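You operate a simulated robot arm through the tools that you are given. There is no shell and no other tool. Be economical: measure what you need, move in short steps, check, and stop when the job is done.

You run a simulated two-armed robot. Do the job below in one go: nothing can be reset, and whatever is moved stays where it is left.

Task
Fetch the brush with purple grip and set it on the shelf under the plant staging. Fetch the pad with purple grip and set it on the top of the fence bench. Take the onion with white skin and leave it in the steel colander. Fetch the cane with purple cap and stand it on the free end of the tool bench. Take the green tube feeder on the top of the fabric trestle and put it away on the top of the feed bench. Put the packet marked "kale" from the top of the cane table on the free end of the plant staging and the packet labelled "flowers" on the top of the fence bench. Do these in any order. Set down upright: brush with purple grip, pad with purple grip, cane with purple cap, green tube feeder, packet.

It is judged by the outcome, as a careful person would: the job done as asked, and still so three seconds after it is handed in. It fails if anything else is knocked over, pushed out of place, dropped, spilled or broken. Lids that push on must go on centred and level and be pressed home; caps that screw on are set level and turned clockwise until they are tight.

Robot
Two 7-joint arms with two-finger parallel grippers on one trunk, on a base that drives. Base frame: it is fixed to the floor where the robot stands at the start and does not move with it; the origin is under the middle of the robot, x ahead of it, y to its left, z up; the surface under the hand at the start is at about z = 0.7. Lengths are in m, angles in degrees, forces in N, time in s.
The left shoulder is at the start at [0.05, 0.209, 1.121], the right one opposite. With the tool pointing down near the work surface each hand reaches from about 0.1 to 0.9 m from the robot's upright axis, wherever it stands, measured 20 degrees to its own side. Places, roughly: blue seed packet, green seed packet, white seed pa [-1.25, -1, 0.75]; brush with purple grip (10x4x8 cm) [0.7, 0, 0.7]; cane with purple cap (3x3x32 cm) [0.3, -2.4, 1]; free end of the plant staging (15x18 cm) [0.04, -2.28, 0.8]; free end of the tool bench [-2.6, -2.4, 0.8]; green tube feeder (9x13x20 cm) [-0.2, -2.9, 0.8]; onion with white skin (5x5x4 cm) [0.2, -1.5, 0.4]; pad with purple grip (10x6x7 cm) [0.4, 0.1, 0.7]; shelf under the plant staging (160x18 cm) [0.12, -1.78, 0.42]; steel colander (15x21x8 cm) [0.2, -2.1, 0.8]; top of the feed bench [-4.7, 3.6, 0.8]; top of the fence bench [-2.2, -2.6, 0.8]. Payload 4.4 kg a hand.
The tool frame of a hand sits at the grasp point between the pads (the TCP): z along the fingers, y along the line on which they close. The tips reach 0.023 m beyond it. Largest opening 0.094 m; finger width 0.038, thickness 0.01; the body of the gripper, 0.054 by 0.096 m, starts 0.039 m behind the TCP.
Orientation is that of the tool frame in the base frame, as a unit quaternion [x, y, z, w]. With the fingers straight down and closing along the base's y, the tool's x points along the base's -x, its y along +y and its z along -z.

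Tools
- The arms move only by the tool send_rows. It takes "left_increments", "right_increments" or both (then of equal length, played together; a hand with none holds still); each is a list of rows, each an object (a shift or turn left out is 0, a gripper value left out holds the last) with "travel": the shift along the tool's x, y, z in units of 300 mm (1.0 is 300 mm), a list of three; "delta_rot": the turn, a rotation vector about the tool's x, y, z in units of 120 degrees (1.0 is 120 degrees), a list of three; "hand": the opening, from 0 (shut) to 1 (fully open). In form: [{"travel": [tx, ty, tz], "delta_rot": [rx, ry, rz], "hand": hand}, ...]. A call has 1 to 10 rows; each row is the pose to reach, as a shift and turn from the pose commanded when the call began, along the tool's axes at that moment. A call with a number of a shift or a turn outside -1 to 1 is refused whole. A row lasts 0.2 s, in which the tool goes at most 0.05 m and 8.6 degrees; a call with a longer step from one row to the next is refused whole, and so is a gripper value outside its range. A pose out of reach is approached as far as the arm can. The call stops where the force on the tool passes 40 N (or 10 N more than at its start, if that is more) or the arm is blocked; 0.2 s more then pass. Each finger travels about 0.108 m/s and halts on what it meets, pressing with about 27 N; the grip force reading is that of the motor and also rises with nothing between the fingers. The clock runs only during rows and for 0.2 s after the last one: add rows that repeat a pose to give the fingers time. It gives the time, the measured TCP pose, the force on the tool (base axes), the opening and the grip force at its end, in the units of the frame above (readings bear some noise), with the torque about the TCP (base axes, N m) and any sound that the robot's microphone picked up.
- Cameras (640 x 400 px; columns grow to the right, rows downward): "scene" is now at [0.1477, 0.0073, 1.2831]; the picture's right is [-0.08, -1.00, 0.00], its down [-0.69, 0.06, -0.72] and it looks along [0.72, -0.06, -0.69] (base axes); focal length 254 px, centre (320, 200). "left" rides on the left gripper at [0.086, -0.016, -0.075] in its tool frame; the picture's right is [0.18, 0.98, 0.00], its down [-0.58, 0.11, -0.81] and it looks along [-0.79, 0.15, 0.59] (tool axes); focal length 243 px, centre (320, 200). "right" rides on the right gripper at [0.086, 0.016, -0.074] in its tool frame; the picture's right is [-0.18, 0.98, 0.00], its down [-0.58, -0.11, -0.81] and it looks along [-0.79, -0.15, 0.59] (tool axes); focal length 243 px, centre (320, 200). There is no depth. A picture from a camera that has moved, and an enlarged one, comes with that camera's place and axes in the base frame and with its lens. The place of the scene camera against the robot may be out by one fixed shift of up to 0.018 m in any direction.
- camera(camera): a new picture of that camera. The clock stands still meanwhile.
- raise_lower(by): slides the trunk up (or, below 0, down) by that many m; the arms and the scene camera ride with it, the base frame stays. It gives what a move gives, with no picture.
- steer(legs): drives the robot by 1 to 6 legs, each [ahead, left, turn to the left] in m, m and degrees, along the robot's own axes; the way and the turn of a leg run together, so that a leg with both is an arc; at most 1.5 m and 180 degrees a leg. The arms and the cameras ride along, it lands a little off, and it stops where it bumps. It gives what a move gives.
- aim_head(pan, tilt): turns the head with the scene camera to pan (to the left, within 80 degrees either way) and tilt (down, from -29 to 69), counted from straight ahead of the robot. It gives what a move gives.
- zoom(camera, box): a new picture of the part [left, top, right, bottom] of that camera's present view, enlarged. The clock stands still meanwhile.
- finish_job(): hands the job in; it is judged then, once.

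Go step by step. Nothing tells you exact positions but the pictures and the camera data: compare them with the known pose of the tool, close in by small moves and look again before you grip or let go. The budget is 207 turns and 194 pictures, counting those below and the enlarged ones. Unless the task says otherwise, let go and move clear before handing in.

The tools are called after "Call:" by a JSON object that holds its "op" and its "data". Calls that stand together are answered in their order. send_rows: Moves the arms, as the interface text tells. Its arguments: {"type":"object","properties":{"left_increments":{"type":"array","items":{"type":"object","properties":{"travel":{"type":"array","items":{"type":"number"}},"delta_rot":{"type":"array","items":{"type":"number"}},"hand":{"type":"number"}}}},"right_increments":{"type":"array","items":{"type":"object","properties":{"travel":{"type":"array","items":{"type":"number"}},"delta_rot":{"type":"array","items":{"type":"number"}},"hand":{"type":"number"}}}}},"required":[]} The other tools are called the same way: raise_lower (by) slides the trunk up or down; steer (legs) drives the base; aim_head (pan, tilt) turns the head that bears the scene camera; camera (camera) takes a picture; zoom (camera, box) takes an enlarged picture of a part of a camera's view; finish_job () hands the job in.

At the start:

```text
time: 0.0
left_tool_pos: [0.6297, 0.324, 1.0358]
left_orientation: [-0.001, 1.0, -0.001, 0.0]
left_ft_force: [0.2, 0.1, 0.1]
left_moment: [0.0, -0.01, -0.02]
left_opening: 0.094
left_gripper_force: 0.1
right_tool_pos: [0.6267, -0.2523, 1.0246]
right_orientation: [0.0, 1.0, 0.001, 0.0]
right_ft_force: [-0.7, -0.1, -0.3]
right_moment: [-0.01, 0.0, -0.01]
right_opening: 0.0943
right_gripper_force: 0.0
trunk travel left (down, up): [-0.2, 0.363]
robot x, y, heading: [0.0029, 0.0012, 0.1]
head pan, tilt: [-4.8, 44.0]
```

scene: 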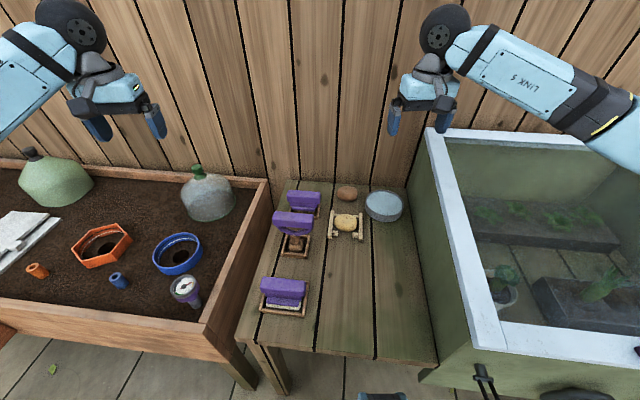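
right: 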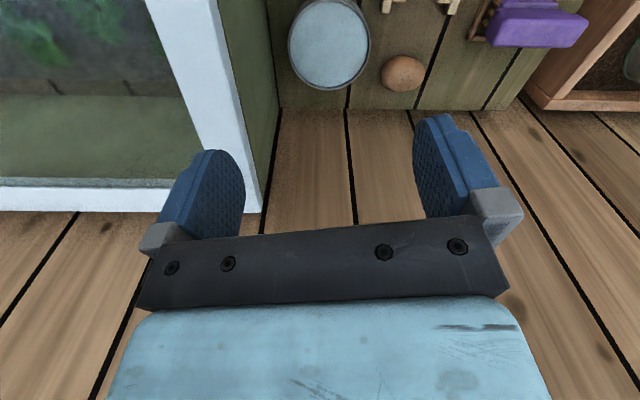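
left: 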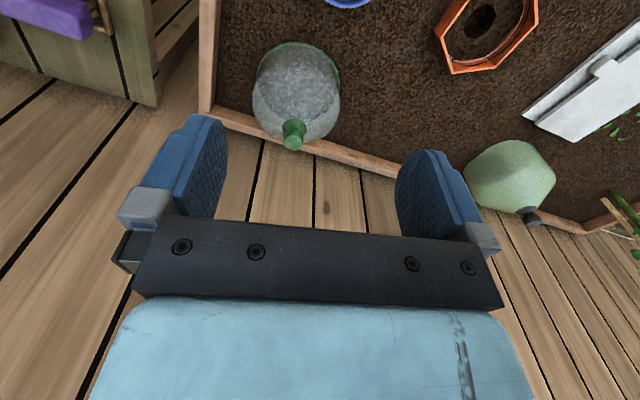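

I see three purple-gripped tools on a small bench between a raised bed and a cold frame. I zoom in to tell the brush from the pad.

Call:
{"op": "zoom", "data": {"camera": "scene", "box": [230, 170, 430, 330]}}

Call:
{"op": "aim_head", "data": {"pan": -80, "tilt": 25}}

Call:
{"op": "camera", "data": {"camera": "scene"}}

```text
2.50 times, centred on (330, 250) of scene
camera zoom: at [0.1477, 0.0073, 1.2831], right [-0.08, -1.0, 0.0], down [-0.69, 0.06, -0.72], along [0.72, -0.06, -0.69], focal length 634 px, centre (295, 75)
```

zoom: 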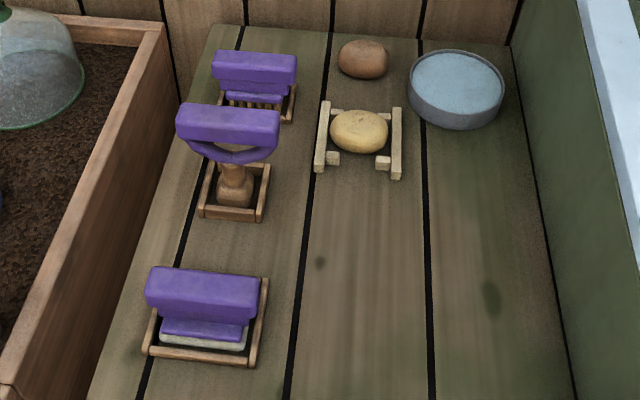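

```text
time: 1.5
left_tool_pos: [0.6305, 0.3234, 1.0374]
left_orientation: [0.0, 1.0, 0.0, 0.0]
left_ft_force: [-1.1, 0.6, -0.2]
left_moment: [0.01, -0.01, -0.01]
left_opening: 0.0939
left_gripper_force: 0.0
right_tool_pos: [0.6265, -0.2539, 1.0235]
right_orientation: [0.0, 1.0, 0.001, 0.0]
right_ft_force: [0.0, 1.4, 0.2]
right_moment: [0.01, -0.02, -0.03]
right_opening: 0.0939
right_gripper_force: 0.1
trunk travel left (down, up): [-0.2, 0.363]
robot x, y, heading: [-0.0042, -0.003, -0.1]
head pan, tilt: [-80.0, 25.0]
```

```text
189 pictures are left
camera scene: at [0.082, -0.0766, 1.3123], right [-0.98, -0.17, 0.0], down [-0.07, 0.42, -0.91], along [0.16, -0.89, -0.42], focal length 254 px, centre (320, 200)
```

scene: 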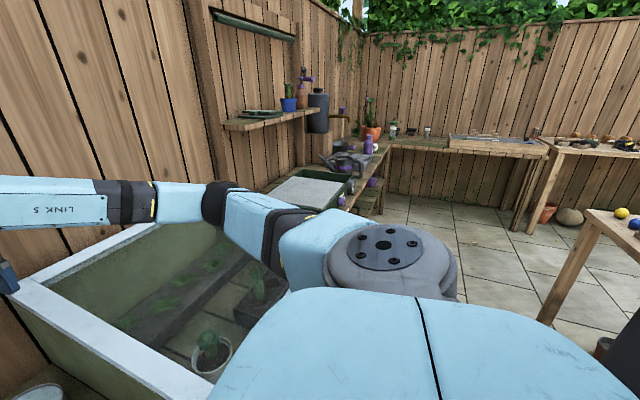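

The near purple tool (flat, about [0.42, 0.06]) is the pad and the far one with bristles (about [0.69, 0.0]) is the brush. I turn the right hand 90 degrees to close along x and bring it high above the brush.

Call:
{"op": "send_rows", "data": {"right_increments": [{"travel": [-0.02, 0.08, 0.02], "delta_rot": [0, 0, -0.07]}, {"travel": [-0.04, 0.16, 0.04], "delta_rot": [0, 0, -0.14]}, {"travel": [-0.06, 0.24, 0.06], "delta_rot": [0, 0, -0.21]}, {"travel": [-0.08, 0.32, 0.08], "delta_rot": [0, 0, -0.28]}, {"travel": [-0.1, 0.4, 0.1], "delta_rot": [0, 0, -0.35]}, {"travel": [-0.12, 0.48, 0.12], "delta_rot": [0, 0, -0.42]}, {"travel": [-0.14, 0.56, 0.14], "delta_rot": [0, 0, -0.49]}, {"travel": [-0.16, 0.64, 0.16], "delta_rot": [0, 0, -0.56]}, {"travel": [-0.18, 0.72, 0.18], "delta_rot": [0, 0, -0.63]}, {"travel": [-0.2, 0.8, 0.2], "delta_rot": [0, 0, -0.7]}]}}

Call:
{"op": "send_rows", "data": {"right_increments": [{"delta_rot": [0, 0, -0.05]}]}}

Call:
{"op": "aim_head", "data": {"pan": 0, "tilt": 48}}

Call:
{"op": "camera", "data": {"camera": "right"}}

Call:
{"op": "camera", "data": {"camera": "scene"}}

```text
time: 3.7
left_tool_pos: [0.6303, 0.322, 1.0366]
left_orientation: [0.0, 1.0, 0.0, 0.001]
left_ft_force: [0.8, -0.1, 0.7]
left_moment: [0.0, 0.01, 0.02]
left_opening: 0.0939
left_gripper_force: 0.1
right_tool_pos: [0.6644, -0.1093, 0.9882]
right_orientation: [-0.425, 0.905, 0.0, 0.0]
right_ft_force: [0.3, 1.6, -0.2]
right_moment: [-0.02, -0.03, 0.02]
right_opening: 0.0942
right_gripper_force: 0.2
right hand out of reach, approached as far as the arm can: row 7, 8, 9, 10
trunk travel left (down, up): [-0.2, 0.363]
robot x, y, heading: [0.0016, -0.0006, -0.2]
head pan, tilt: [-80.0, 25.0]
```

```text
time: 4.1
left_tool_pos: [0.6294, 0.3235, 1.0375]
left_orientation: [0.0, 1.0, -0.001, 0.001]
left_ft_force: [0.6, 0.4, 0.1]
left_moment: [-0.02, -0.03, -0.03]
left_opening: 0.094
left_gripper_force: 0.0
right_tool_pos: [0.6637, -0.1082, 0.9877]
right_orientation: [-0.425, 0.905, 0.0, 0.001]
right_ft_force: [0.4, 0.0, -0.6]
right_moment: [-0.01, 0.04, 0.01]
right_opening: 0.0941
right_gripper_force: 0.0
right hand out of reach, approached as far as the arm can: row 1
trunk travel left (down, up): [-0.2, 0.363]
robot x, y, heading: [-0.0009, 0.001, 0.1]
head pan, tilt: [-80.0, 25.0]
```

```text
time: 5.6
left_tool_pos: [0.6294, 0.3231, 1.0369]
left_orientation: [-0.001, 1.0, 0.0, 0.0]
left_ft_force: [0.2, 0.3, -1.7]
left_moment: [0.0, 0.02, 0.03]
left_opening: 0.0941
left_gripper_force: 0.1
right_tool_pos: [0.6629, -0.1089, 0.988]
right_orientation: [-0.426, 0.905, 0.001, -0.001]
right_ft_force: [-0.5, -0.6, 0.3]
right_moment: [-0.01, 0.07, 0.02]
right_opening: 0.094
right_gripper_force: 0.1
trunk travel left (down, up): [-0.2, 0.363]
robot x, y, heading: [-0.0008, 0.0009, -0.1]
head pan, tilt: [0.0, 48.0]
```

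```text
188 pictures are left
camera right: at [0.5972, -0.165, 1.0631], right [-0.64, 0.77, 0.0], down [0.45, 0.38, 0.81], along [0.62, 0.52, -0.59], focal length 243 px, centre (320, 200)
```

right: 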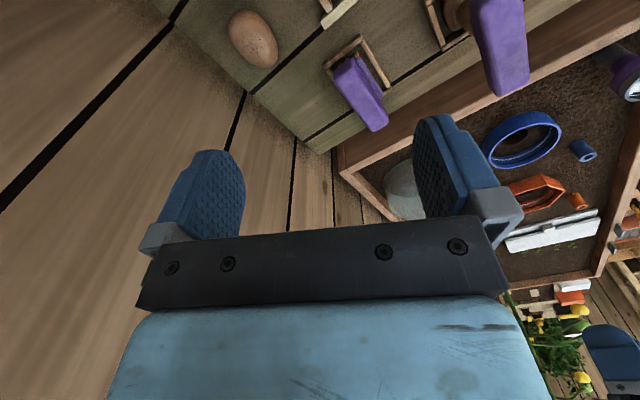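

```text
187 pictures are left
camera scene: at [0.1447, 0.014, 1.2775], right [0.0, -1.0, 0.0], down [-0.74, 0.0, -0.67], along [0.67, 0.0, -0.74], focal length 254 px, centre (320, 200)
```

scene: 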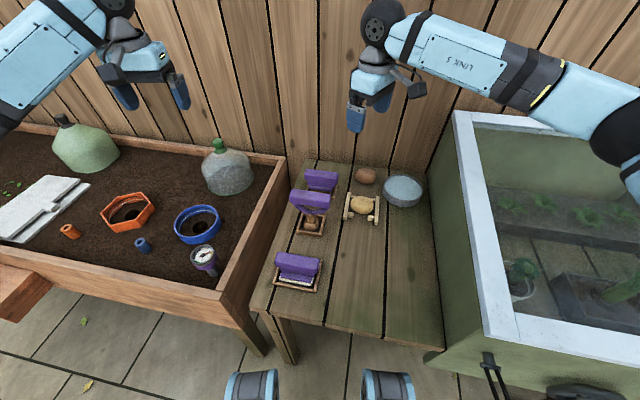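

The right wrist stops at about 50 degrees that way. I turn it the other way instead.

Call:
{"op": "send_rows", "data": {"right_increments": [{"delta_rot": [0, 0, 0.07]}, {"delta_rot": [0, 0, 0.14]}, {"delta_rot": [0, 0, 0.21]}, {"delta_rot": [0, 0, 0.28]}, {"delta_rot": [0, 0, 0.35]}, {"delta_rot": [0, 0, 0.42]}, {"delta_rot": [0, 0, 0.49]}, {"delta_rot": [0, 0, 0.56]}, {"delta_rot": [0, 0, 0.63]}, {"delta_rot": [0, 0, 0.7]}]}}

```text
time: 7.8
left_tool_pos: [0.629, 0.3232, 1.0368]
left_orientation: [0.0, 1.0, 0.0, 0.0]
left_ft_force: [-0.1, -0.4, -0.5]
left_moment: [-0.01, -0.01, 0.03]
left_opening: 0.0941
left_gripper_force: 0.1
right_tool_pos: [0.6653, -0.1081, 0.986]
right_orientation: [0.291, 0.957, 0.001, 0.0]
right_ft_force: [-0.7, 0.4, -1.6]
right_moment: [0.02, 0.0, 0.01]
right_opening: 0.0941
right_gripper_force: 0.2
trunk travel left (down, up): [-0.2, 0.363]
robot x, y, heading: [0.0031, 0.0008, -0.0]
head pan, tilt: [0.0, 48.0]
```

Turning works this way; I complete it to 90 degrees and move above the brush.

Call:
{"op": "send_rows", "data": {"right_increments": [{"travel": [0.02, 0.047, 0.027], "delta_rot": [0, 0, 0.067]}, {"travel": [0.046, 0.093, 0.054], "delta_rot": [0, 0, 0.134]}, {"travel": [0.069, 0.14, 0.08], "delta_rot": [0, 0, 0.2]}, {"travel": [0.092, 0.187, 0.107], "delta_rot": [0, 0, 0.267]}, {"travel": [0.115, 0.233, 0.134], "delta_rot": [0, 0, 0.334]}, {"travel": [0.137, 0.28, 0.16], "delta_rot": [0, 0, 0.4]}, {"travel": [0.16, 0.327, 0.187], "delta_rot": [0, 0, 0.467]}]}}

Call:
{"op": "camera", "data": {"camera": "right"}}

Call:
{"op": "camera", "data": {"camera": "scene"}}

```text
time: 9.4
left_tool_pos: [0.6305, 0.3235, 1.0368]
left_orientation: [-0.001, 1.0, 0.0, 0.001]
left_ft_force: [0.4, -0.7, 0.0]
left_moment: [-0.04, 0.03, 0.0]
left_opening: 0.094
left_gripper_force: 0.1
right_tool_pos: [0.6797, 0.0016, 0.9298]
right_orientation: [0.706, 0.708, 0.0, 0.001]
right_ft_force: [-0.1, -0.1, 0.4]
right_moment: [0.0, -0.01, 0.01]
right_opening: 0.094
right_gripper_force: 0.1
trunk travel left (down, up): [-0.2, 0.363]
robot x, y, heading: [-0.0003, -0.0012, 0.2]
head pan, tilt: [0.0, 48.0]
```

```text
186 pictures are left
camera right: at [0.6961, 0.0878, 1.0049], right [0.98, -0.18, 0.0], down [-0.11, -0.58, 0.81], along [-0.15, -0.79, -0.59], focal length 243 px, centre (320, 200)
```

right: 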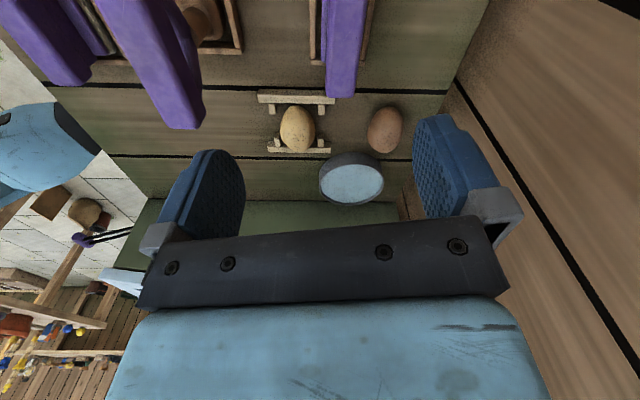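

```text
185 pictures are left
camera scene: at [0.1448, 0.0146, 1.2775], right [0.0, -1.0, 0.0], down [-0.74, 0.0, -0.67], along [0.67, 0.0, -0.74], focal length 254 px, centre (320, 200)
```

scene: 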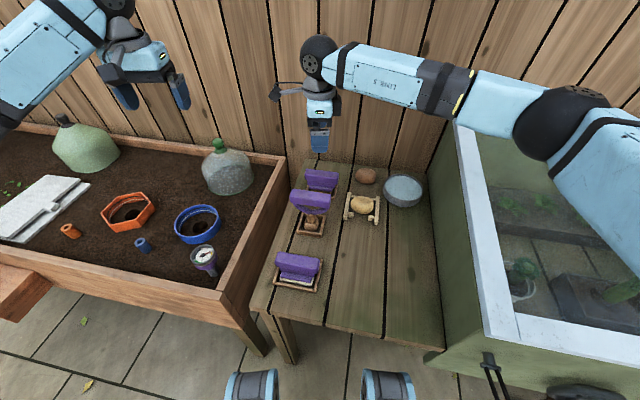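

The brush bar reads as centred near [0.695, 0.0], clear of the middle tool. I lower part way and look again.

Call:
{"op": "send_rows", "data": {"right_increments": [{"travel": [0, 0.025, 0.12], "hand": 0.75}, {"travel": [0, 0.05, 0.25], "hand": 0.75}]}}

Call:
{"op": "camera", "data": {"camera": "right"}}

Call:
{"op": "zoom", "data": {"camera": "scene", "box": [240, 100, 400, 200]}}

```text
time: 10.0
left_tool_pos: [0.6302, 0.3234, 1.0361]
left_orientation: [-0.001, 1.0, 0.0, 0.001]
left_ft_force: [0.1, 0.3, 0.2]
left_moment: [0.03, 0.01, -0.02]
left_opening: 0.0941
left_gripper_force: 0.0
right_tool_pos: [0.696, 0.0013, 0.8564]
right_orientation: [0.705, 0.709, 0.001, 0.0]
right_ft_force: [1.2, -0.3, 0.1]
right_moment: [0.0, 0.0, 0.0]
right_opening: 0.0705
right_gripper_force: 0.0
trunk travel left (down, up): [-0.2, 0.363]
robot x, y, heading: [-0.001, 0.0026, -0.0]
head pan, tilt: [0.0, 48.0]
```

```text
184 pictures are left
camera right: at [0.7117, 0.0868, 0.9325], right [0.98, -0.18, 0.0], down [-0.11, -0.58, 0.81], along [-0.14, -0.79, -0.59], focal length 243 px, centre (320, 200)
```

right: 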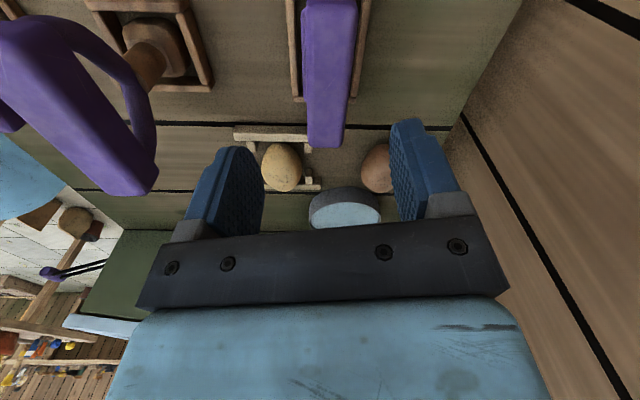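

```text
4.00 times, centred on (320, 150) of scene
camera zoom: at [0.1451, 0.0141, 1.2775], right [0.0, -1.0, 0.0], down [-0.74, 0.0, -0.67], along [0.67, 0.0, -0.74], focal length 1015 px, centre (320, 400)
```

zoom: 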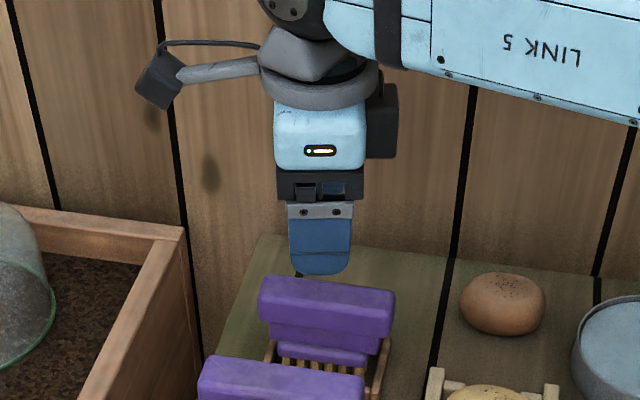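

Aligned over the bar. I go down to about z 0.765 and close.

Call:
{"op": "send_rows", "data": {"right_increments": [{"travel": [0, -0.005, 0.1]}, {"travel": [0, -0.005, 0.2]}, {"travel": [0, -0.005, 0.3]}]}}

Call:
{"op": "camera", "data": {"camera": "right"}}

Call:
{"op": "zoom", "data": {"camera": "scene", "box": [240, 120, 400, 220]}}

```text
time: 10.8
left_tool_pos: [0.6301, 0.3236, 1.0372]
left_orientation: [-0.001, 1.0, 0.0, -0.001]
left_ft_force: [0.1, 0.1, 0.1]
left_moment: [-0.02, 0.02, 0.03]
left_opening: 0.0938
left_gripper_force: 0.1
right_tool_pos: [0.6924, -0.0002, 0.766]
right_orientation: [0.704, 0.71, 0.0, 0.0]
right_ft_force: [-0.3, 1.5, 0.5]
right_moment: [-0.01, 0.01, -0.01]
right_opening: 0.0706
right_gripper_force: 0.1
trunk travel left (down, up): [-0.2, 0.363]
robot x, y, heading: [-0.0028, 0.0018, 0.2]
head pan, tilt: [0.0, 48.0]
```

```text
182 pictures are left
camera right: at [0.709, 0.0866, 0.8415], right [0.98, -0.18, 0.0], down [-0.1, -0.58, 0.81], along [-0.14, -0.79, -0.59], focal length 243 px, centre (320, 200)
```

right: 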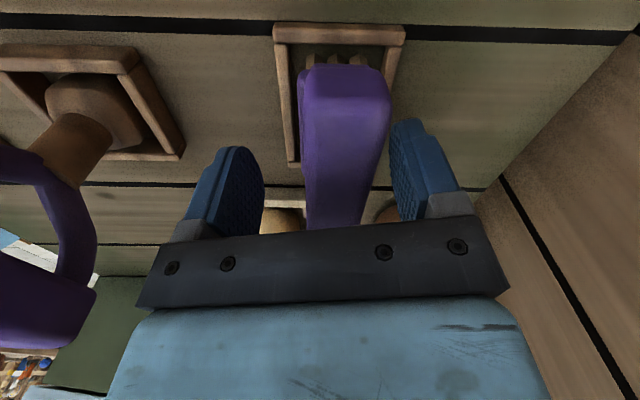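

```text
4.00 times, centred on (320, 170) of scene
camera zoom: at [0.1452, 0.0141, 1.2775], right [0.0, -1.0, 0.0], down [-0.74, 0.0, -0.67], along [0.67, 0.0, -0.74], focal length 1015 px, centre (320, 320)
```

zoom: 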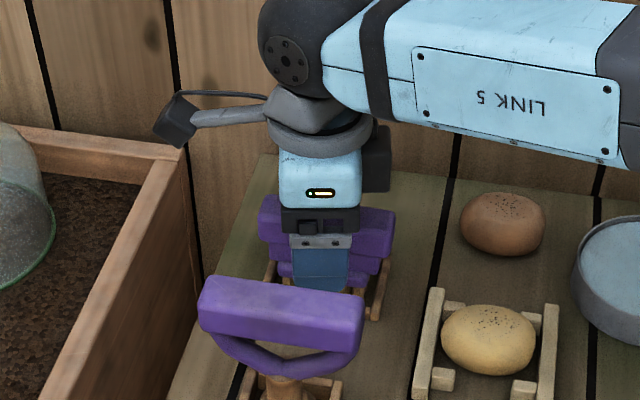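

The bar lies between the fingers, slightly toward +x; I shift 5 mm, close and lift slightly.

Call:
{"op": "send_rows", "data": {"right_increments": [{"travel": [0, 0.018, 0], "hand": 0.75}, {"travel": [0, 0.018, 0], "hand": 0}, {"travel": [0, 0.018, 0], "hand": 0}, {"travel": [0, 0.018, 0], "hand": 0}, {"travel": [0, 0.018, -0.05], "hand": 0}, {"travel": [0, 0.018, -0.2], "hand": 0}, {"travel": [0, 0.018, -0.35], "hand": 0}, {"travel": [0, 0.018, -0.5], "hand": 0}]}}

Call:
{"op": "camera", "data": {"camera": "right"}}

Call:
{"op": "camera", "data": {"camera": "scene"}}

```text
time: 12.6
left_tool_pos: [0.6291, 0.3239, 1.0378]
left_orientation: [-0.001, 1.0, 0.0, 0.0]
left_ft_force: [-0.1, -0.5, 0.8]
left_moment: [-0.01, -0.04, 0.01]
left_opening: 0.094
left_gripper_force: 0.0
right_tool_pos: [0.6947, 0.0009, 0.9138]
right_orientation: [0.705, 0.71, 0.0, 0.0]
right_ft_force: [-0.3, 1.0, -1.4]
right_moment: [0.02, 0.01, -0.05]
right_opening: 0.0297
right_gripper_force: 27.4
trunk travel left (down, up): [-0.2, 0.363]
robot x, y, heading: [-0.0016, -0.0021, 0.0]
head pan, tilt: [0.0, 48.0]
```

```text
180 pictures are left
camera right: at [0.7122, 0.0873, 0.9894], right [0.98, -0.18, 0.0], down [-0.1, -0.58, 0.81], along [-0.14, -0.79, -0.59], focal length 243 px, centre (320, 200)
```

right: 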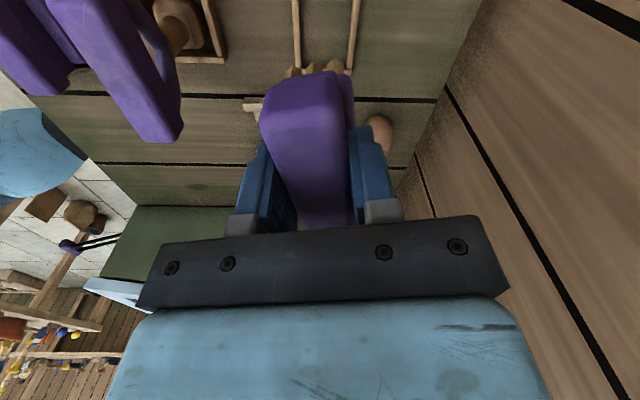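

```text
179 pictures are left
camera scene: at [0.1439, 0.0141, 1.2776], right [0.0, -1.0, 0.0], down [-0.74, 0.0, -0.67], along [0.67, 0.0, -0.74], focal length 254 px, centre (320, 200)
```

scene: 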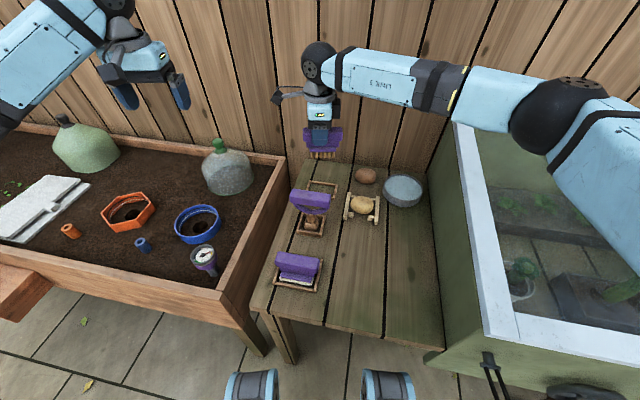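

Brush is held at 0.03 m width. Now I move the right hand aside and bring the left, turned the mirror way, above the pad.

Call:
{"op": "send_rows", "data": {"right_increments": [{"travel": [-0.15, -0.05, -0.05]}, {"travel": [-0.3, -0.1, -0.1]}, {"travel": [-0.45, -0.15, -0.15]}, {"travel": [-0.6, -0.2, -0.2]}, {"travel": [-0.75, -0.25, -0.25]}, {"travel": [-0.9, -0.3, -0.3]}, {"travel": [-1.0, -0.35, -0.3]}, {"travel": [-1.0, -0.4, -0.3]}, {"travel": [-1.0, -0.45, -0.3]}, {"travel": [-1.0, -0.47, -0.3]}], "left_increments": [{"travel": [0.06, -0.08, 0.03], "delta_rot": [0, 0, -0.07]}, {"travel": [0.13, -0.16, 0.06], "delta_rot": [0, 0, -0.14]}, {"travel": [0.2, -0.25, 0.1], "delta_rot": [0, 0, -0.21]}, {"travel": [0.27, -0.34, 0.13], "delta_rot": [0, 0, -0.28]}, {"travel": [0.34, -0.43, 0.17], "delta_rot": [0, 0, -0.35]}, {"travel": [0.41, -0.52, 0.2], "delta_rot": [0, 0, -0.42]}, {"travel": [0.48, -0.61, 0.24], "delta_rot": [0, 0, -0.49]}, {"travel": [0.55, -0.7, 0.28], "delta_rot": [0, 0, -0.56]}, {"travel": [0.62, -0.79, 0.32], "delta_rot": [0, 0, -0.63]}, {"travel": [0.7, -0.873, 0.357], "delta_rot": [0, 0, -0.7]}]}}

Call:
{"op": "send_rows", "data": {"left_increments": [{"delta_rot": [0, 0, -0.05], "hand": 0.75}]}}

Call:
{"op": "camera", "data": {"camera": "left"}}

Call:
{"op": "camera", "data": {"camera": "scene"}}

```text
time: 14.8
left_tool_pos: [0.4234, 0.0609, 0.9278]
left_orientation: [-0.669, 0.744, 0.0, -0.001]
left_ft_force: [0.3, 0.5, -0.3]
left_moment: [0.0, -0.02, -0.01]
left_opening: 0.094
left_gripper_force: 0.1
left hand out of reach, approached as far as the arm can: row 10
right_tool_pos: [0.5587, -0.3008, 1.0049]
right_orientation: [0.706, 0.709, 0.0, 0.0]
right_ft_force: [-0.5, -0.6, -1.4]
right_moment: [0.0, -0.03, 0.01]
right_opening: 0.0297
right_gripper_force: 26.8
trunk travel left (down, up): [-0.2, 0.363]
robot x, y, heading: [-0.0022, 0.0009, -0.1]
head pan, tilt: [0.0, 48.0]
```

```text
time: 15.2
left_tool_pos: [0.4472, 0.0728, 0.9133]
left_orientation: [-0.706, 0.708, -0.002, -0.001]
left_ft_force: [0.0, 0.0, -0.1]
left_moment: [-0.02, 0.03, 0.02]
left_opening: 0.0705
left_gripper_force: 0.0
left hand out of reach, approached as far as the arm can: row 1
right_tool_pos: [0.559, -0.2991, 1.0056]
right_orientation: [0.705, 0.709, 0.0, 0.0]
right_ft_force: [0.7, -0.2, -1.2]
right_moment: [0.0, -0.03, 0.0]
right_opening: 0.0297
right_gripper_force: 27.0
trunk travel left (down, up): [-0.2, 0.363]
robot x, y, heading: [0.0026, 0.0006, 0.0]
head pan, tilt: [0.0, 48.0]
```

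```text
178 pictures are left
camera left: at [0.4646, -0.0131, 0.9869], right [-0.98, -0.18, 0.0], down [-0.11, 0.58, 0.8], along [-0.15, 0.79, -0.59], focal length 243 px, centre (320, 200)
```

left: 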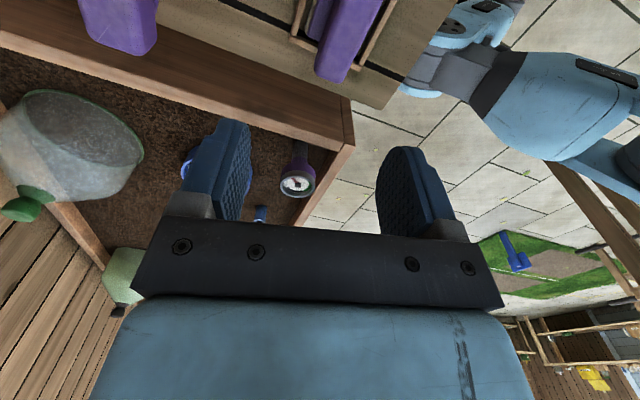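

```text
177 pictures are left
camera scene: at [0.1453, 0.0145, 1.2775], right [0.0, -1.0, 0.0], down [-0.74, 0.0, -0.67], along [0.67, 0.0, -0.74], focal length 254 px, centre (320, 200)
```

scene: 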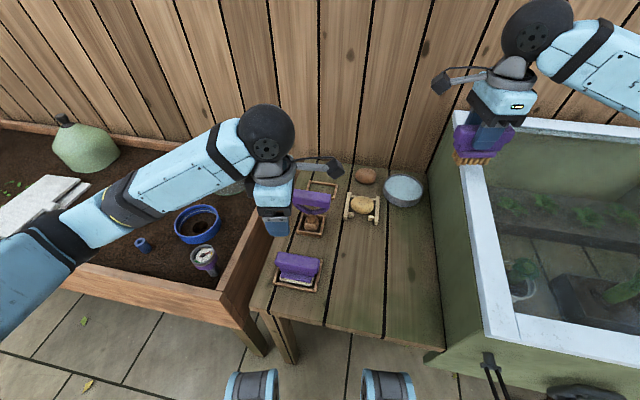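

The left hand is cramped here; I back the base away 0.15 m so the pad is farther out.

Call:
{"op": "steer", "data": {"legs": [[-0.15, 0, 0]]}}

Call:
{"op": "send_rows", "data": {"left_increments": [{"travel": [0, 0, 0]}]}}

Call:
{"op": "camera", "data": {"camera": "left"}}

```text
time: 16.6
left_tool_pos: [0.2979, 0.0726, 0.9121]
left_orientation: [-0.706, 0.709, -0.002, -0.001]
left_ft_force: [-1.5, -0.2, 0.3]
left_moment: [0.06, 0.01, -0.01]
left_opening: 0.0703
left_gripper_force: 0.0
right_tool_pos: [0.4089, -0.3018, 1.0074]
right_orientation: [0.705, 0.709, -0.001, 0.0]
right_ft_force: [0.4, 0.5, -1.0]
right_moment: [-0.01, -0.03, -0.01]
right_opening: 0.0298
right_gripper_force: 26.9
trunk travel left (down, up): [-0.2, 0.363]
robot x, y, heading: [-0.151, -0.0022, 0.2]
head pan, tilt: [0.0, 48.0]
```

```text
time: 17.0
left_tool_pos: [0.2995, 0.0723, 0.9134]
left_orientation: [-0.706, 0.708, -0.001, -0.001]
left_ft_force: [0.6, 0.4, -0.1]
left_moment: [0.01, 0.02, -0.02]
left_opening: 0.0705
left_gripper_force: 0.0
right_tool_pos: [0.4091, -0.3002, 1.0052]
right_orientation: [0.705, 0.709, -0.001, 0.0]
right_ft_force: [-0.4, 0.4, -1.6]
right_moment: [-0.01, -0.02, 0.02]
right_opening: 0.0294
right_gripper_force: 27.0
trunk travel left (down, up): [-0.2, 0.363]
robot x, y, heading: [-0.1469, 0.001, 0.1]
head pan, tilt: [0.0, 48.0]
```

```text
176 pictures are left
camera left: at [0.3155, -0.0129, 0.9871], right [-0.98, -0.18, 0.0], down [-0.11, 0.58, 0.8], along [-0.15, 0.79, -0.59], focal length 243 px, centre (320, 200)
```

left: 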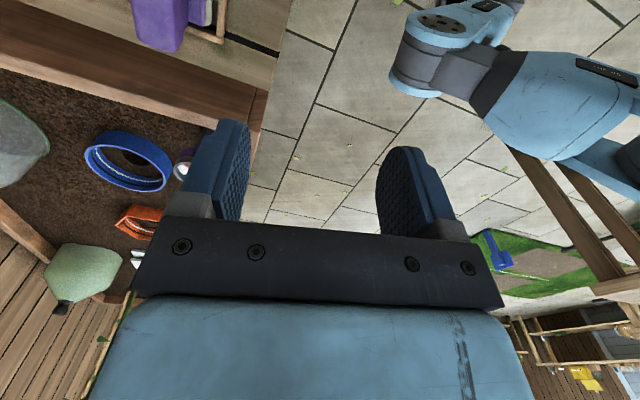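

Call:
{"op": "send_rows", "data": {"left_increments": [{"travel": [0, -0.13, 0]}, {"travel": [0.02, -0.26, 0.03]}, {"travel": [0.033, -0.4, 0.06]}]}}

Call:
{"op": "camera", "data": {"camera": "left"}}

Call:
{"op": "camera", "data": {"camera": "scene"}}

```text
time: 17.8
left_tool_pos: [0.419, 0.0635, 0.8952]
left_orientation: [-0.706, 0.709, -0.001, -0.001]
left_ft_force: [-0.4, -0.1, -0.7]
left_moment: [-0.04, 0.04, 0.03]
left_opening: 0.0704
left_gripper_force: 0.0
right_tool_pos: [0.4103, -0.2996, 1.0056]
right_orientation: [0.705, 0.709, -0.001, -0.001]
right_ft_force: [0.7, -0.4, -2.2]
right_moment: [0.02, -0.01, 0.02]
right_opening: 0.0298
right_gripper_force: 27.2
trunk travel left (down, up): [-0.2, 0.363]
robot x, y, heading: [-0.1473, 0.0015, 0.4]
head pan, tilt: [0.0, 48.0]
```

```text
175 pictures are left
camera left: at [0.4355, -0.0228, 0.9688], right [-0.98, -0.18, 0.0], down [-0.11, 0.58, 0.8], along [-0.15, 0.79, -0.59], focal length 243 px, centre (320, 200)
```

left: 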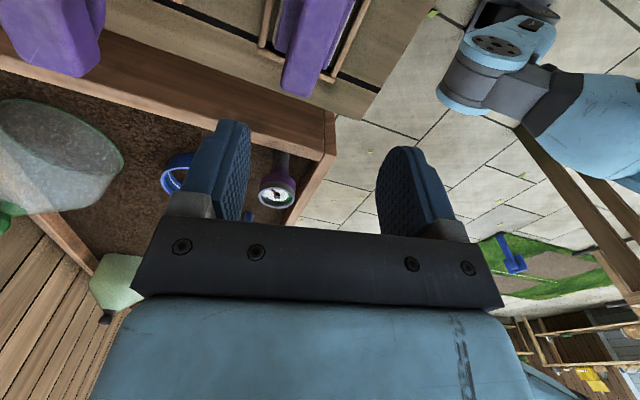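

```text
174 pictures are left
camera scene: at [-0.0032, 0.0138, 1.2774], right [0.0, -1.0, 0.0], down [-0.74, 0.0, -0.67], along [0.67, 0.0, -0.74], focal length 254 px, centre (320, 200)
```

scene: 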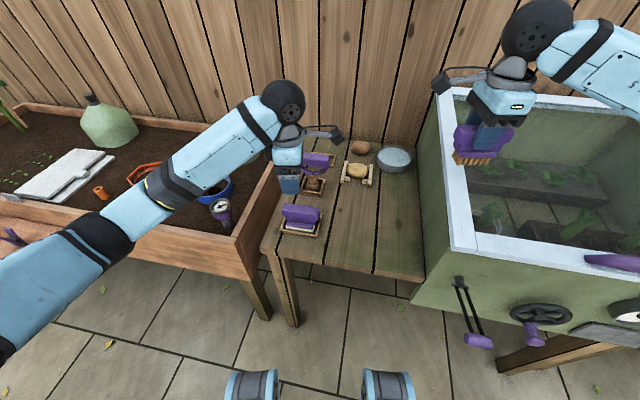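

Call:
{"op": "send_rows", "data": {"left_increments": [{"travel": [0.03, -0.02, 0.12]}, {"travel": [0.05, -0.03, 0.25]}]}}

Call:
{"op": "camera", "data": {"camera": "left"}}

Call:
{"op": "zoom", "data": {"camera": "scene", "box": [220, 140, 380, 240]}}

```text
time: 18.4
left_tool_pos: [0.4267, 0.046, 0.82]
left_orientation: [-0.706, 0.708, -0.002, -0.001]
left_ft_force: [-0.4, -0.4, 0.2]
left_moment: [-0.01, 0.02, 0.02]
left_opening: 0.0706
left_gripper_force: 0.0
right_tool_pos: [0.4098, -0.2993, 1.0052]
right_orientation: [0.705, 0.709, 0.0, 0.0]
right_ft_force: [0.9, -0.5, -0.6]
right_moment: [-0.01, 0.01, 0.02]
right_opening: 0.0294
right_gripper_force: 27.3
trunk travel left (down, up): [-0.2, 0.363]
robot x, y, heading: [-0.1497, -0.0018, 0.1]
head pan, tilt: [0.0, 48.0]
```

```text
173 pictures are left
camera left: at [0.4446, -0.0384, 0.8932], right [-0.98, -0.18, 0.0], down [-0.11, 0.58, 0.8], along [-0.14, 0.79, -0.59], focal length 243 px, centre (320, 200)
```

left: 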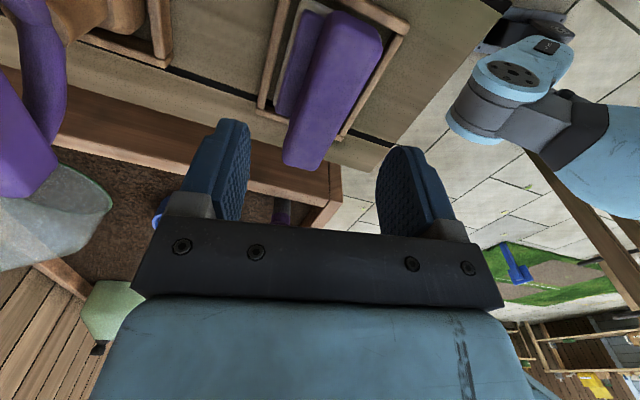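

```text
4.00 times, centred on (300, 190) of scene
camera zoom: at [-0.0037, 0.0141, 1.2776], right [0.0, -1.0, 0.0], down [-0.74, 0.0, -0.67], along [0.67, 0.0, -0.74], focal length 1015 px, centre (400, 240)
```

zoom: 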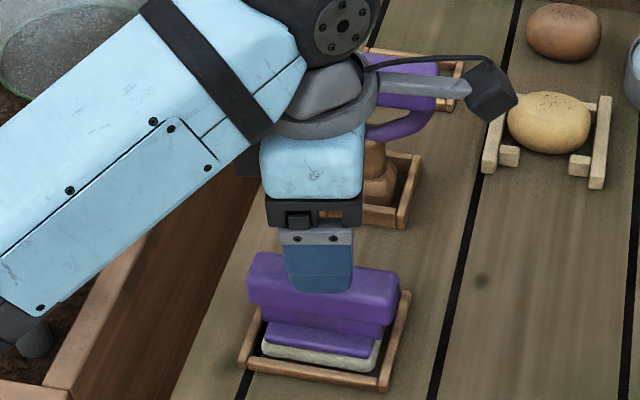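

The pad's bar is yawed about 7 degrees; I turn to match, lower onto it and check.

Call:
{"op": "send_rows", "data": {"left_increments": [{"travel": [0.02, -0.006, 0.05], "delta_rot": [0, 0, 0.058]}, {"travel": [0.02, -0.006, 0.13], "delta_rot": [0, 0, 0.058]}, {"travel": [0.02, -0.006, 0.21], "delta_rot": [0, 0, 0.058]}]}}

Call:
{"op": "camera", "data": {"camera": "left"}}

Call:
{"op": "zoom", "data": {"camera": "scene", "box": [220, 160, 380, 260]}}

```text
time: 19.2
left_tool_pos: [0.4296, 0.0425, 0.7564]
left_orientation: [-0.661, 0.75, -0.002, -0.002]
left_ft_force: [-0.4, -0.4, -0.8]
left_moment: [-0.01, -0.01, -0.01]
left_opening: 0.0705
left_gripper_force: 0.1
right_tool_pos: [0.4099, -0.2994, 1.0054]
right_orientation: [0.704, 0.71, 0.0, -0.001]
right_ft_force: [-0.3, -0.2, -0.9]
right_moment: [0.02, 0.03, 0.02]
right_opening: 0.0297
right_gripper_force: 26.7
trunk travel left (down, up): [-0.2, 0.363]
robot x, y, heading: [-0.1494, -0.0019, -0.0]
head pan, tilt: [0.0, 48.0]
```

```text
171 pictures are left
camera left: at [0.4353, -0.0448, 0.8308], right [-1.0, -0.06, 0.0], down [-0.04, 0.59, 0.8], along [-0.05, 0.8, -0.59], focal length 243 px, centre (320, 200)
```

left: 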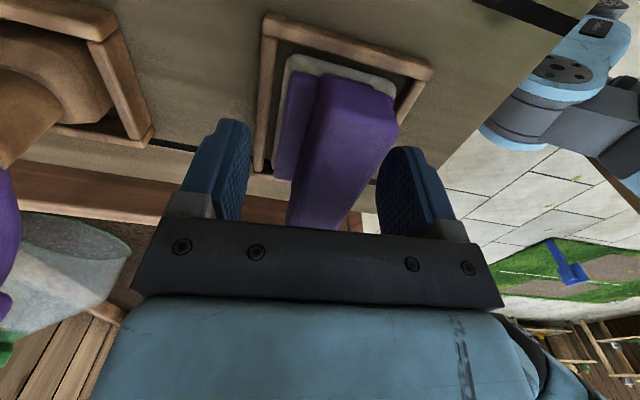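

```text
4.00 times, centred on (300, 210) of scene
camera zoom: at [-0.0036, 0.0141, 1.2775], right [0.0, -1.0, 0.0], down [-0.74, 0.0, -0.67], along [0.67, 0.0, -0.74], focal length 1015 px, centre (400, 160)
```

zoom: 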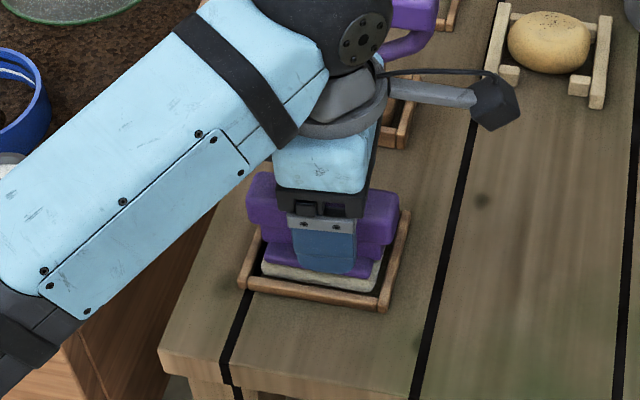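

The bar is between the fingers; I raise 5 mm, close and lift.

Call:
{"op": "send_rows", "data": {"left_increments": [{"travel": [0, 0, -0.016], "hand": 0.75}, {"travel": [0, 0, -0.016], "hand": 0}, {"travel": [0, 0, -0.016], "hand": 0}, {"travel": [0, 0, -0.016], "hand": 0}, {"travel": [0, 0, -0.05], "hand": 0}, {"travel": [0, 0, -0.2], "hand": 0}, {"travel": [0, 0, -0.35], "hand": 0}, {"travel": [0, 0, -0.5], "hand": 0}]}}

Call:
{"op": "camera", "data": {"camera": "scene"}}

Call:
{"op": "camera", "data": {"camera": "left"}}

```text
time: 21.0
left_tool_pos: [0.429, 0.0401, 0.906]
left_orientation: [-0.661, 0.75, 0.0, -0.001]
left_ft_force: [-0.2, -0.1, -1.2]
left_moment: [-0.02, 0.01, 0.01]
left_opening: 0.0295
left_gripper_force: 27.1
right_tool_pos: [0.4098, -0.2992, 1.0067]
right_orientation: [0.705, 0.71, 0.0, 0.0]
right_ft_force: [0.2, -0.1, -2.4]
right_moment: [-0.02, 0.0, 0.02]
right_opening: 0.03
right_gripper_force: 27.2
trunk travel left (down, up): [-0.2, 0.363]
robot x, y, heading: [-0.1516, -0.002, 0.1]
head pan, tilt: [0.0, 48.0]
```

```text
169 pictures are left
camera scene: at [-0.0041, 0.014, 1.2774], right [0.0, -1.0, 0.0], down [-0.74, 0.0, -0.67], along [0.67, 0.0, -0.74], focal length 254 px, centre (320, 200)
```

scene: 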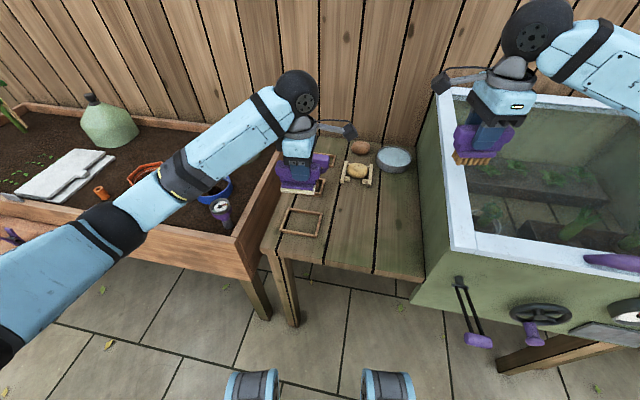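

```text
168 pictures are left
camera left: at [0.4345, -0.0474, 0.9803], right [-1.0, -0.06, 0.0], down [-0.04, 0.59, 0.8], along [-0.05, 0.8, -0.59], focal length 243 px, centre (320, 200)
```

left: 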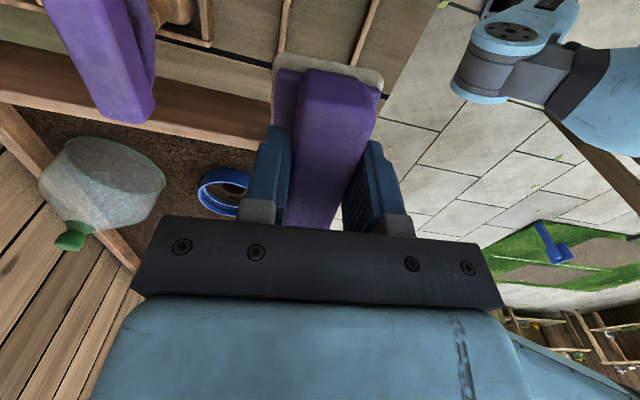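

Both tools are held. I raise the left hand, back off, turn right toward the other benches and look around.

Call:
{"op": "send_rows", "data": {"left_increments": [{"travel": [0, 0.15, -0.1]}, {"travel": [0, 0.3, -0.2]}, {"travel": [-0.1, 0.4, -0.3]}, {"travel": [-0.2, 0.4, -0.4]}, {"travel": [-0.35, 0.4, -0.4]}, {"travel": [-0.5, 0.4, -0.4]}]}}

Call:
{"op": "steer", "data": {"legs": [[-0.45, 0, 0], [0, 0, -90]]}}

Call:
{"op": "aim_head", "data": {"pan": 0, "tilt": 20}}

Call:
{"op": "camera", "data": {"camera": "scene"}}

Call:
{"op": "aim_head", "data": {"pan": 60, "tilt": 25}}

Call:
{"op": "camera", "data": {"camera": "scene"}}

Call:
{"op": "aim_head", "data": {"pan": -60, "tilt": 25}}

Call:
{"op": "camera", "data": {"camera": "scene"}}

```text
refused: row 1 steps farther than a row can; nothing moved
```

```text
time: 23.3
left_tool_pos: [0.0473, 0.0327, 0.9048]
left_orientation: [-0.658, 0.753, 0.0, -0.004]
left_ft_force: [-0.1, -0.1, -1.0]
left_moment: [0.04, -0.02, -0.02]
left_opening: 0.0295
left_gripper_force: 26.7
right_tool_pos: [0.0269, -0.3064, 1.004]
right_orientation: [0.707, 0.707, -0.001, -0.001]
right_ft_force: [0.6, -0.2, -0.8]
right_moment: [0.02, -0.01, -0.02]
right_opening: 0.0294
right_gripper_force: 27.0
trunk travel left (down, up): [-0.2, 0.363]
robot x, y, heading: [-0.5363, -0.005, -0.3]
head pan, tilt: [0.0, 48.0]
stopped in leg 1: the robot was blocked; the commanded pose is now the measured one
```

```text
time: 24.3
left_tool_pos: [0.049, 0.0338, 0.9038]
left_orientation: [-0.659, 0.752, 0.0, -0.004]
left_ft_force: [0.1, -0.1, -0.2]
left_moment: [-0.05, -0.01, -0.01]
left_opening: 0.0296
left_gripper_force: 26.9
right_tool_pos: [0.0296, -0.3066, 1.0025]
right_orientation: [0.707, 0.707, -0.002, -0.002]
right_ft_force: [0.4, -0.9, -0.8]
right_moment: [-0.02, -0.04, -0.02]
right_opening: 0.0296
right_gripper_force: 26.9
trunk travel left (down, up): [-0.2, 0.363]
robot x, y, heading: [-0.5352, -0.0053, -0.3]
head pan, tilt: [0.0, 20.0]
```

```text
167 pictures are left
camera scene: at [-0.3667, 0.0101, 1.3188], right [0.0, -1.0, 0.0], down [-0.35, 0.0, -0.94], along [0.94, 0.0, -0.35], focal length 254 px, centre (320, 200)
```

scene: 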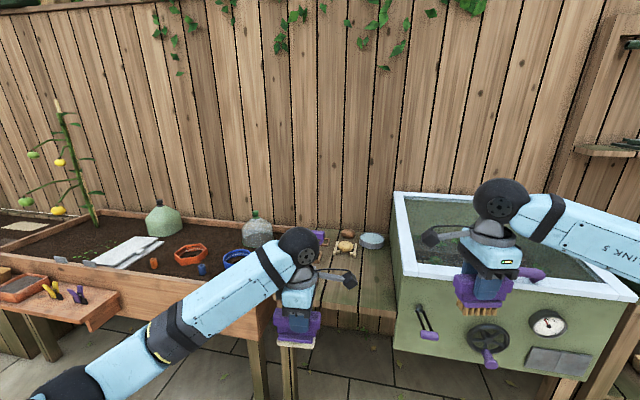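

```text
time: 25.6
left_tool_pos: [0.0498, 0.0324, 0.9013]
left_orientation: [-0.659, 0.752, 0.002, -0.003]
left_ft_force: [1.4, -0.2, -0.3]
left_moment: [0.02, -0.02, -0.01]
left_opening: 0.0294
left_gripper_force: 27.1
right_tool_pos: [0.0296, -0.3063, 1.0022]
right_orientation: [0.707, 0.708, -0.001, -0.002]
right_ft_force: [0.3, 0.1, -1.0]
right_moment: [0.0, -0.02, -0.02]
right_opening: 0.0296
right_gripper_force: 27.0
trunk travel left (down, up): [-0.2, 0.363]
robot x, y, heading: [-0.5324, -0.0022, -0.4]
head pan, tilt: [60.0, 25.0]
```

```text
166 pictures are left
camera scene: at [-0.4132, 0.0901, 1.3112], right [0.86, -0.5, -0.01], down [-0.22, -0.36, -0.9], along [0.45, 0.78, -0.43], focal length 254 px, centre (320, 200)
```

scene: 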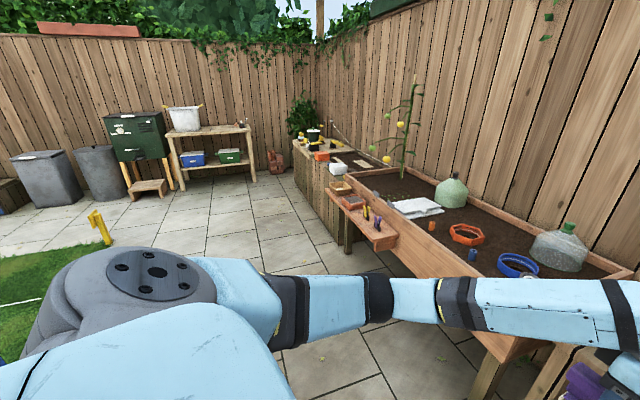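

```text
time: 27.6
left_tool_pos: [0.0491, 0.0333, 0.9015]
left_orientation: [-0.66, 0.751, 0.001, -0.005]
left_ft_force: [0.1, 0.0, -0.1]
left_moment: [0.0, 0.02, -0.02]
left_opening: 0.0293
left_gripper_force: 26.2
right_tool_pos: [0.0305, -0.3053, 1.0025]
right_orientation: [0.706, 0.708, -0.001, -0.002]
right_ft_force: [0.2, 0.3, -1.3]
right_moment: [0.01, 0.0, -0.03]
right_opening: 0.0296
right_gripper_force: 27.0
trunk travel left (down, up): [-0.2, 0.363]
robot x, y, heading: [-0.5354, -0.0043, -0.3]
head pan, tilt: [-60.0, 25.0]
```

```text
165 pictures are left
camera scene: at [-0.4136, -0.0695, 1.3112], right [-0.87, -0.5, 0.01], down [-0.22, 0.37, -0.9], along [0.45, -0.79, -0.43], focal length 254 px, centre (320, 200)
```

scene: 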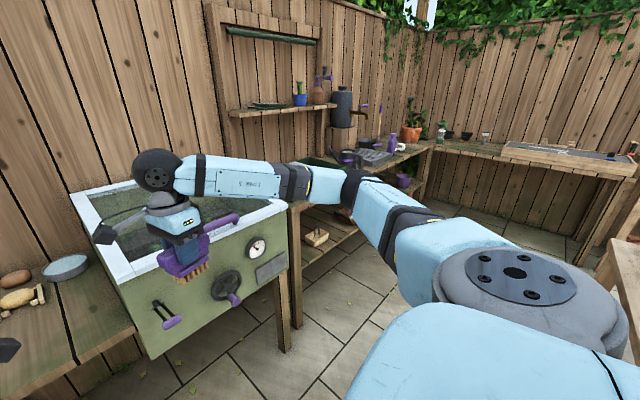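

The base was blocked behind at x ≈ -0.53. I edge forward, raise the left hand, turn right and look.

Call:
{"op": "send_rows", "data": {"left_increments": [{"travel": [-0.03, 0.06, -0.1]}, {"travel": [-0.06, 0.12, -0.2]}, {"travel": [-0.09, 0.18, -0.3]}, {"travel": [-0.12, 0.24, -0.4]}]}}

Call:
{"op": "steer", "data": {"legs": [[0.08, 0, 0], [0, 0, -90]]}}

Call:
{"op": "aim_head", "data": {"pan": -70, "tilt": 30}}

Call:
{"op": "camera", "data": {"camera": "scene"}}

Call:
{"op": "aim_head", "data": {"pan": 0, "tilt": 20}}

Call:
{"op": "camera", "data": {"camera": "scene"}}

```text
time: 28.6
left_tool_pos: [-0.0168, 0.0793, 1.0255]
left_orientation: [-0.659, 0.752, 0.001, -0.004]
left_ft_force: [-0.5, -0.4, -1.5]
left_moment: [-0.01, 0.0, 0.02]
left_opening: 0.0295
left_gripper_force: 26.8
right_tool_pos: [0.0307, -0.3061, 1.0018]
right_orientation: [0.706, 0.708, -0.001, -0.003]
right_ft_force: [0.1, 0.3, -0.8]
right_moment: [0.01, 0.01, 0.01]
right_opening: 0.0297
right_gripper_force: 27.1
trunk travel left (down, up): [-0.2, 0.363]
robot x, y, heading: [-0.5334, -0.0021, -0.2]
head pan, tilt: [-60.0, 25.0]
```

```text
time: 33.5
left_tool_pos: [-0.3731, -0.5139, 1.0293]
left_orientation: [0.066, 0.998, -0.001, -0.002]
left_ft_force: [0.1, -0.1, -1.5]
left_moment: [0.0, 0.01, 0.01]
left_opening: 0.0295
left_gripper_force: 27.6
right_tool_pos: [-0.7583, -0.5612, 1.0079]
right_orientation: [1.0, 0.0, 0.0, 0.003]
right_ft_force: [0.4, 0.1, -0.9]
right_moment: [-0.01, 0.0, 0.02]
right_opening: 0.0296
right_gripper_force: 26.7
trunk travel left (down, up): [-0.2, 0.363]
robot x, y, heading: [-0.4548, -0.0041, -90.8]
head pan, tilt: [-60.0, 25.0]
```

```text
time: 34.2
left_tool_pos: [-0.372, -0.5138, 1.0292]
left_orientation: [0.067, 0.998, -0.002, -0.002]
left_ft_force: [0.1, 0.1, -0.9]
left_moment: [-0.03, 0.02, -0.02]
left_opening: 0.0293
left_gripper_force: 27.2
right_tool_pos: [-0.7573, -0.5617, 1.0067]
right_orientation: [1.0, 0.0, -0.001, 0.0]
right_ft_force: [0.2, -0.7, -1.0]
right_moment: [0.02, 0.01, 0.0]
right_opening: 0.0295
right_gripper_force: 27.1
trunk travel left (down, up): [-0.2, 0.363]
robot x, y, heading: [-0.4491, -0.0022, -90.4]
head pan, tilt: [-70.0, 30.0]
```

```text
164 pictures are left
camera scene: at [-0.5408, -0.0873, 1.3043], right [-0.34, 0.94, 0.0], down [0.47, 0.17, -0.87], along [-0.82, -0.29, -0.5], focal length 254 px, centre (320, 200)
```

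scene: 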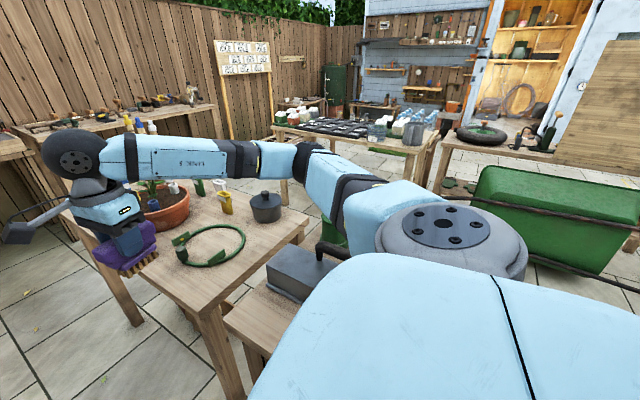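

```text
time: 35.6
left_tool_pos: [-0.3722, -0.5135, 1.0278]
left_orientation: [0.066, 0.998, -0.001, -0.001]
left_ft_force: [-0.2, 0.2, -0.6]
left_moment: [0.02, 0.03, 0.01]
left_opening: 0.0295
left_gripper_force: 26.6
right_tool_pos: [-0.7573, -0.5602, 1.0086]
right_orientation: [1.0, 0.001, -0.001, 0.002]
right_ft_force: [0.9, 0.4, -0.7]
right_moment: [0.02, 0.01, -0.01]
right_opening: 0.0295
right_gripper_force: 26.9
trunk travel left (down, up): [-0.2, 0.363]
robot x, y, heading: [-0.4522, -0.0058, -90.2]
head pan, tilt: [0.0, 20.0]
```

```text
163 pictures are left
camera scene: at [-0.4562, -0.1498, 1.3203], right [-1.0, 0.01, 0.0], down [0.0, 0.34, -0.94], along [-0.01, -0.94, -0.34], focal length 254 px, centre (320, 200)
```

scene: 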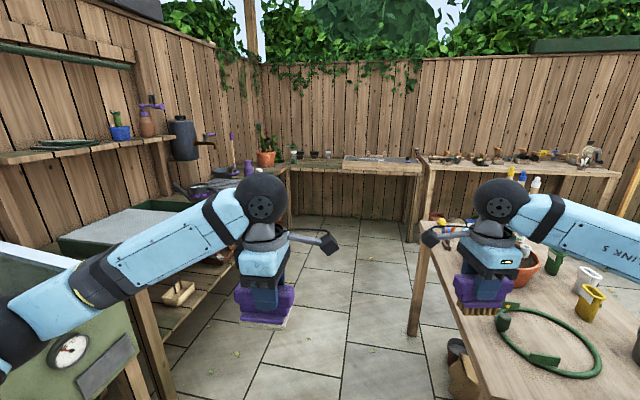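

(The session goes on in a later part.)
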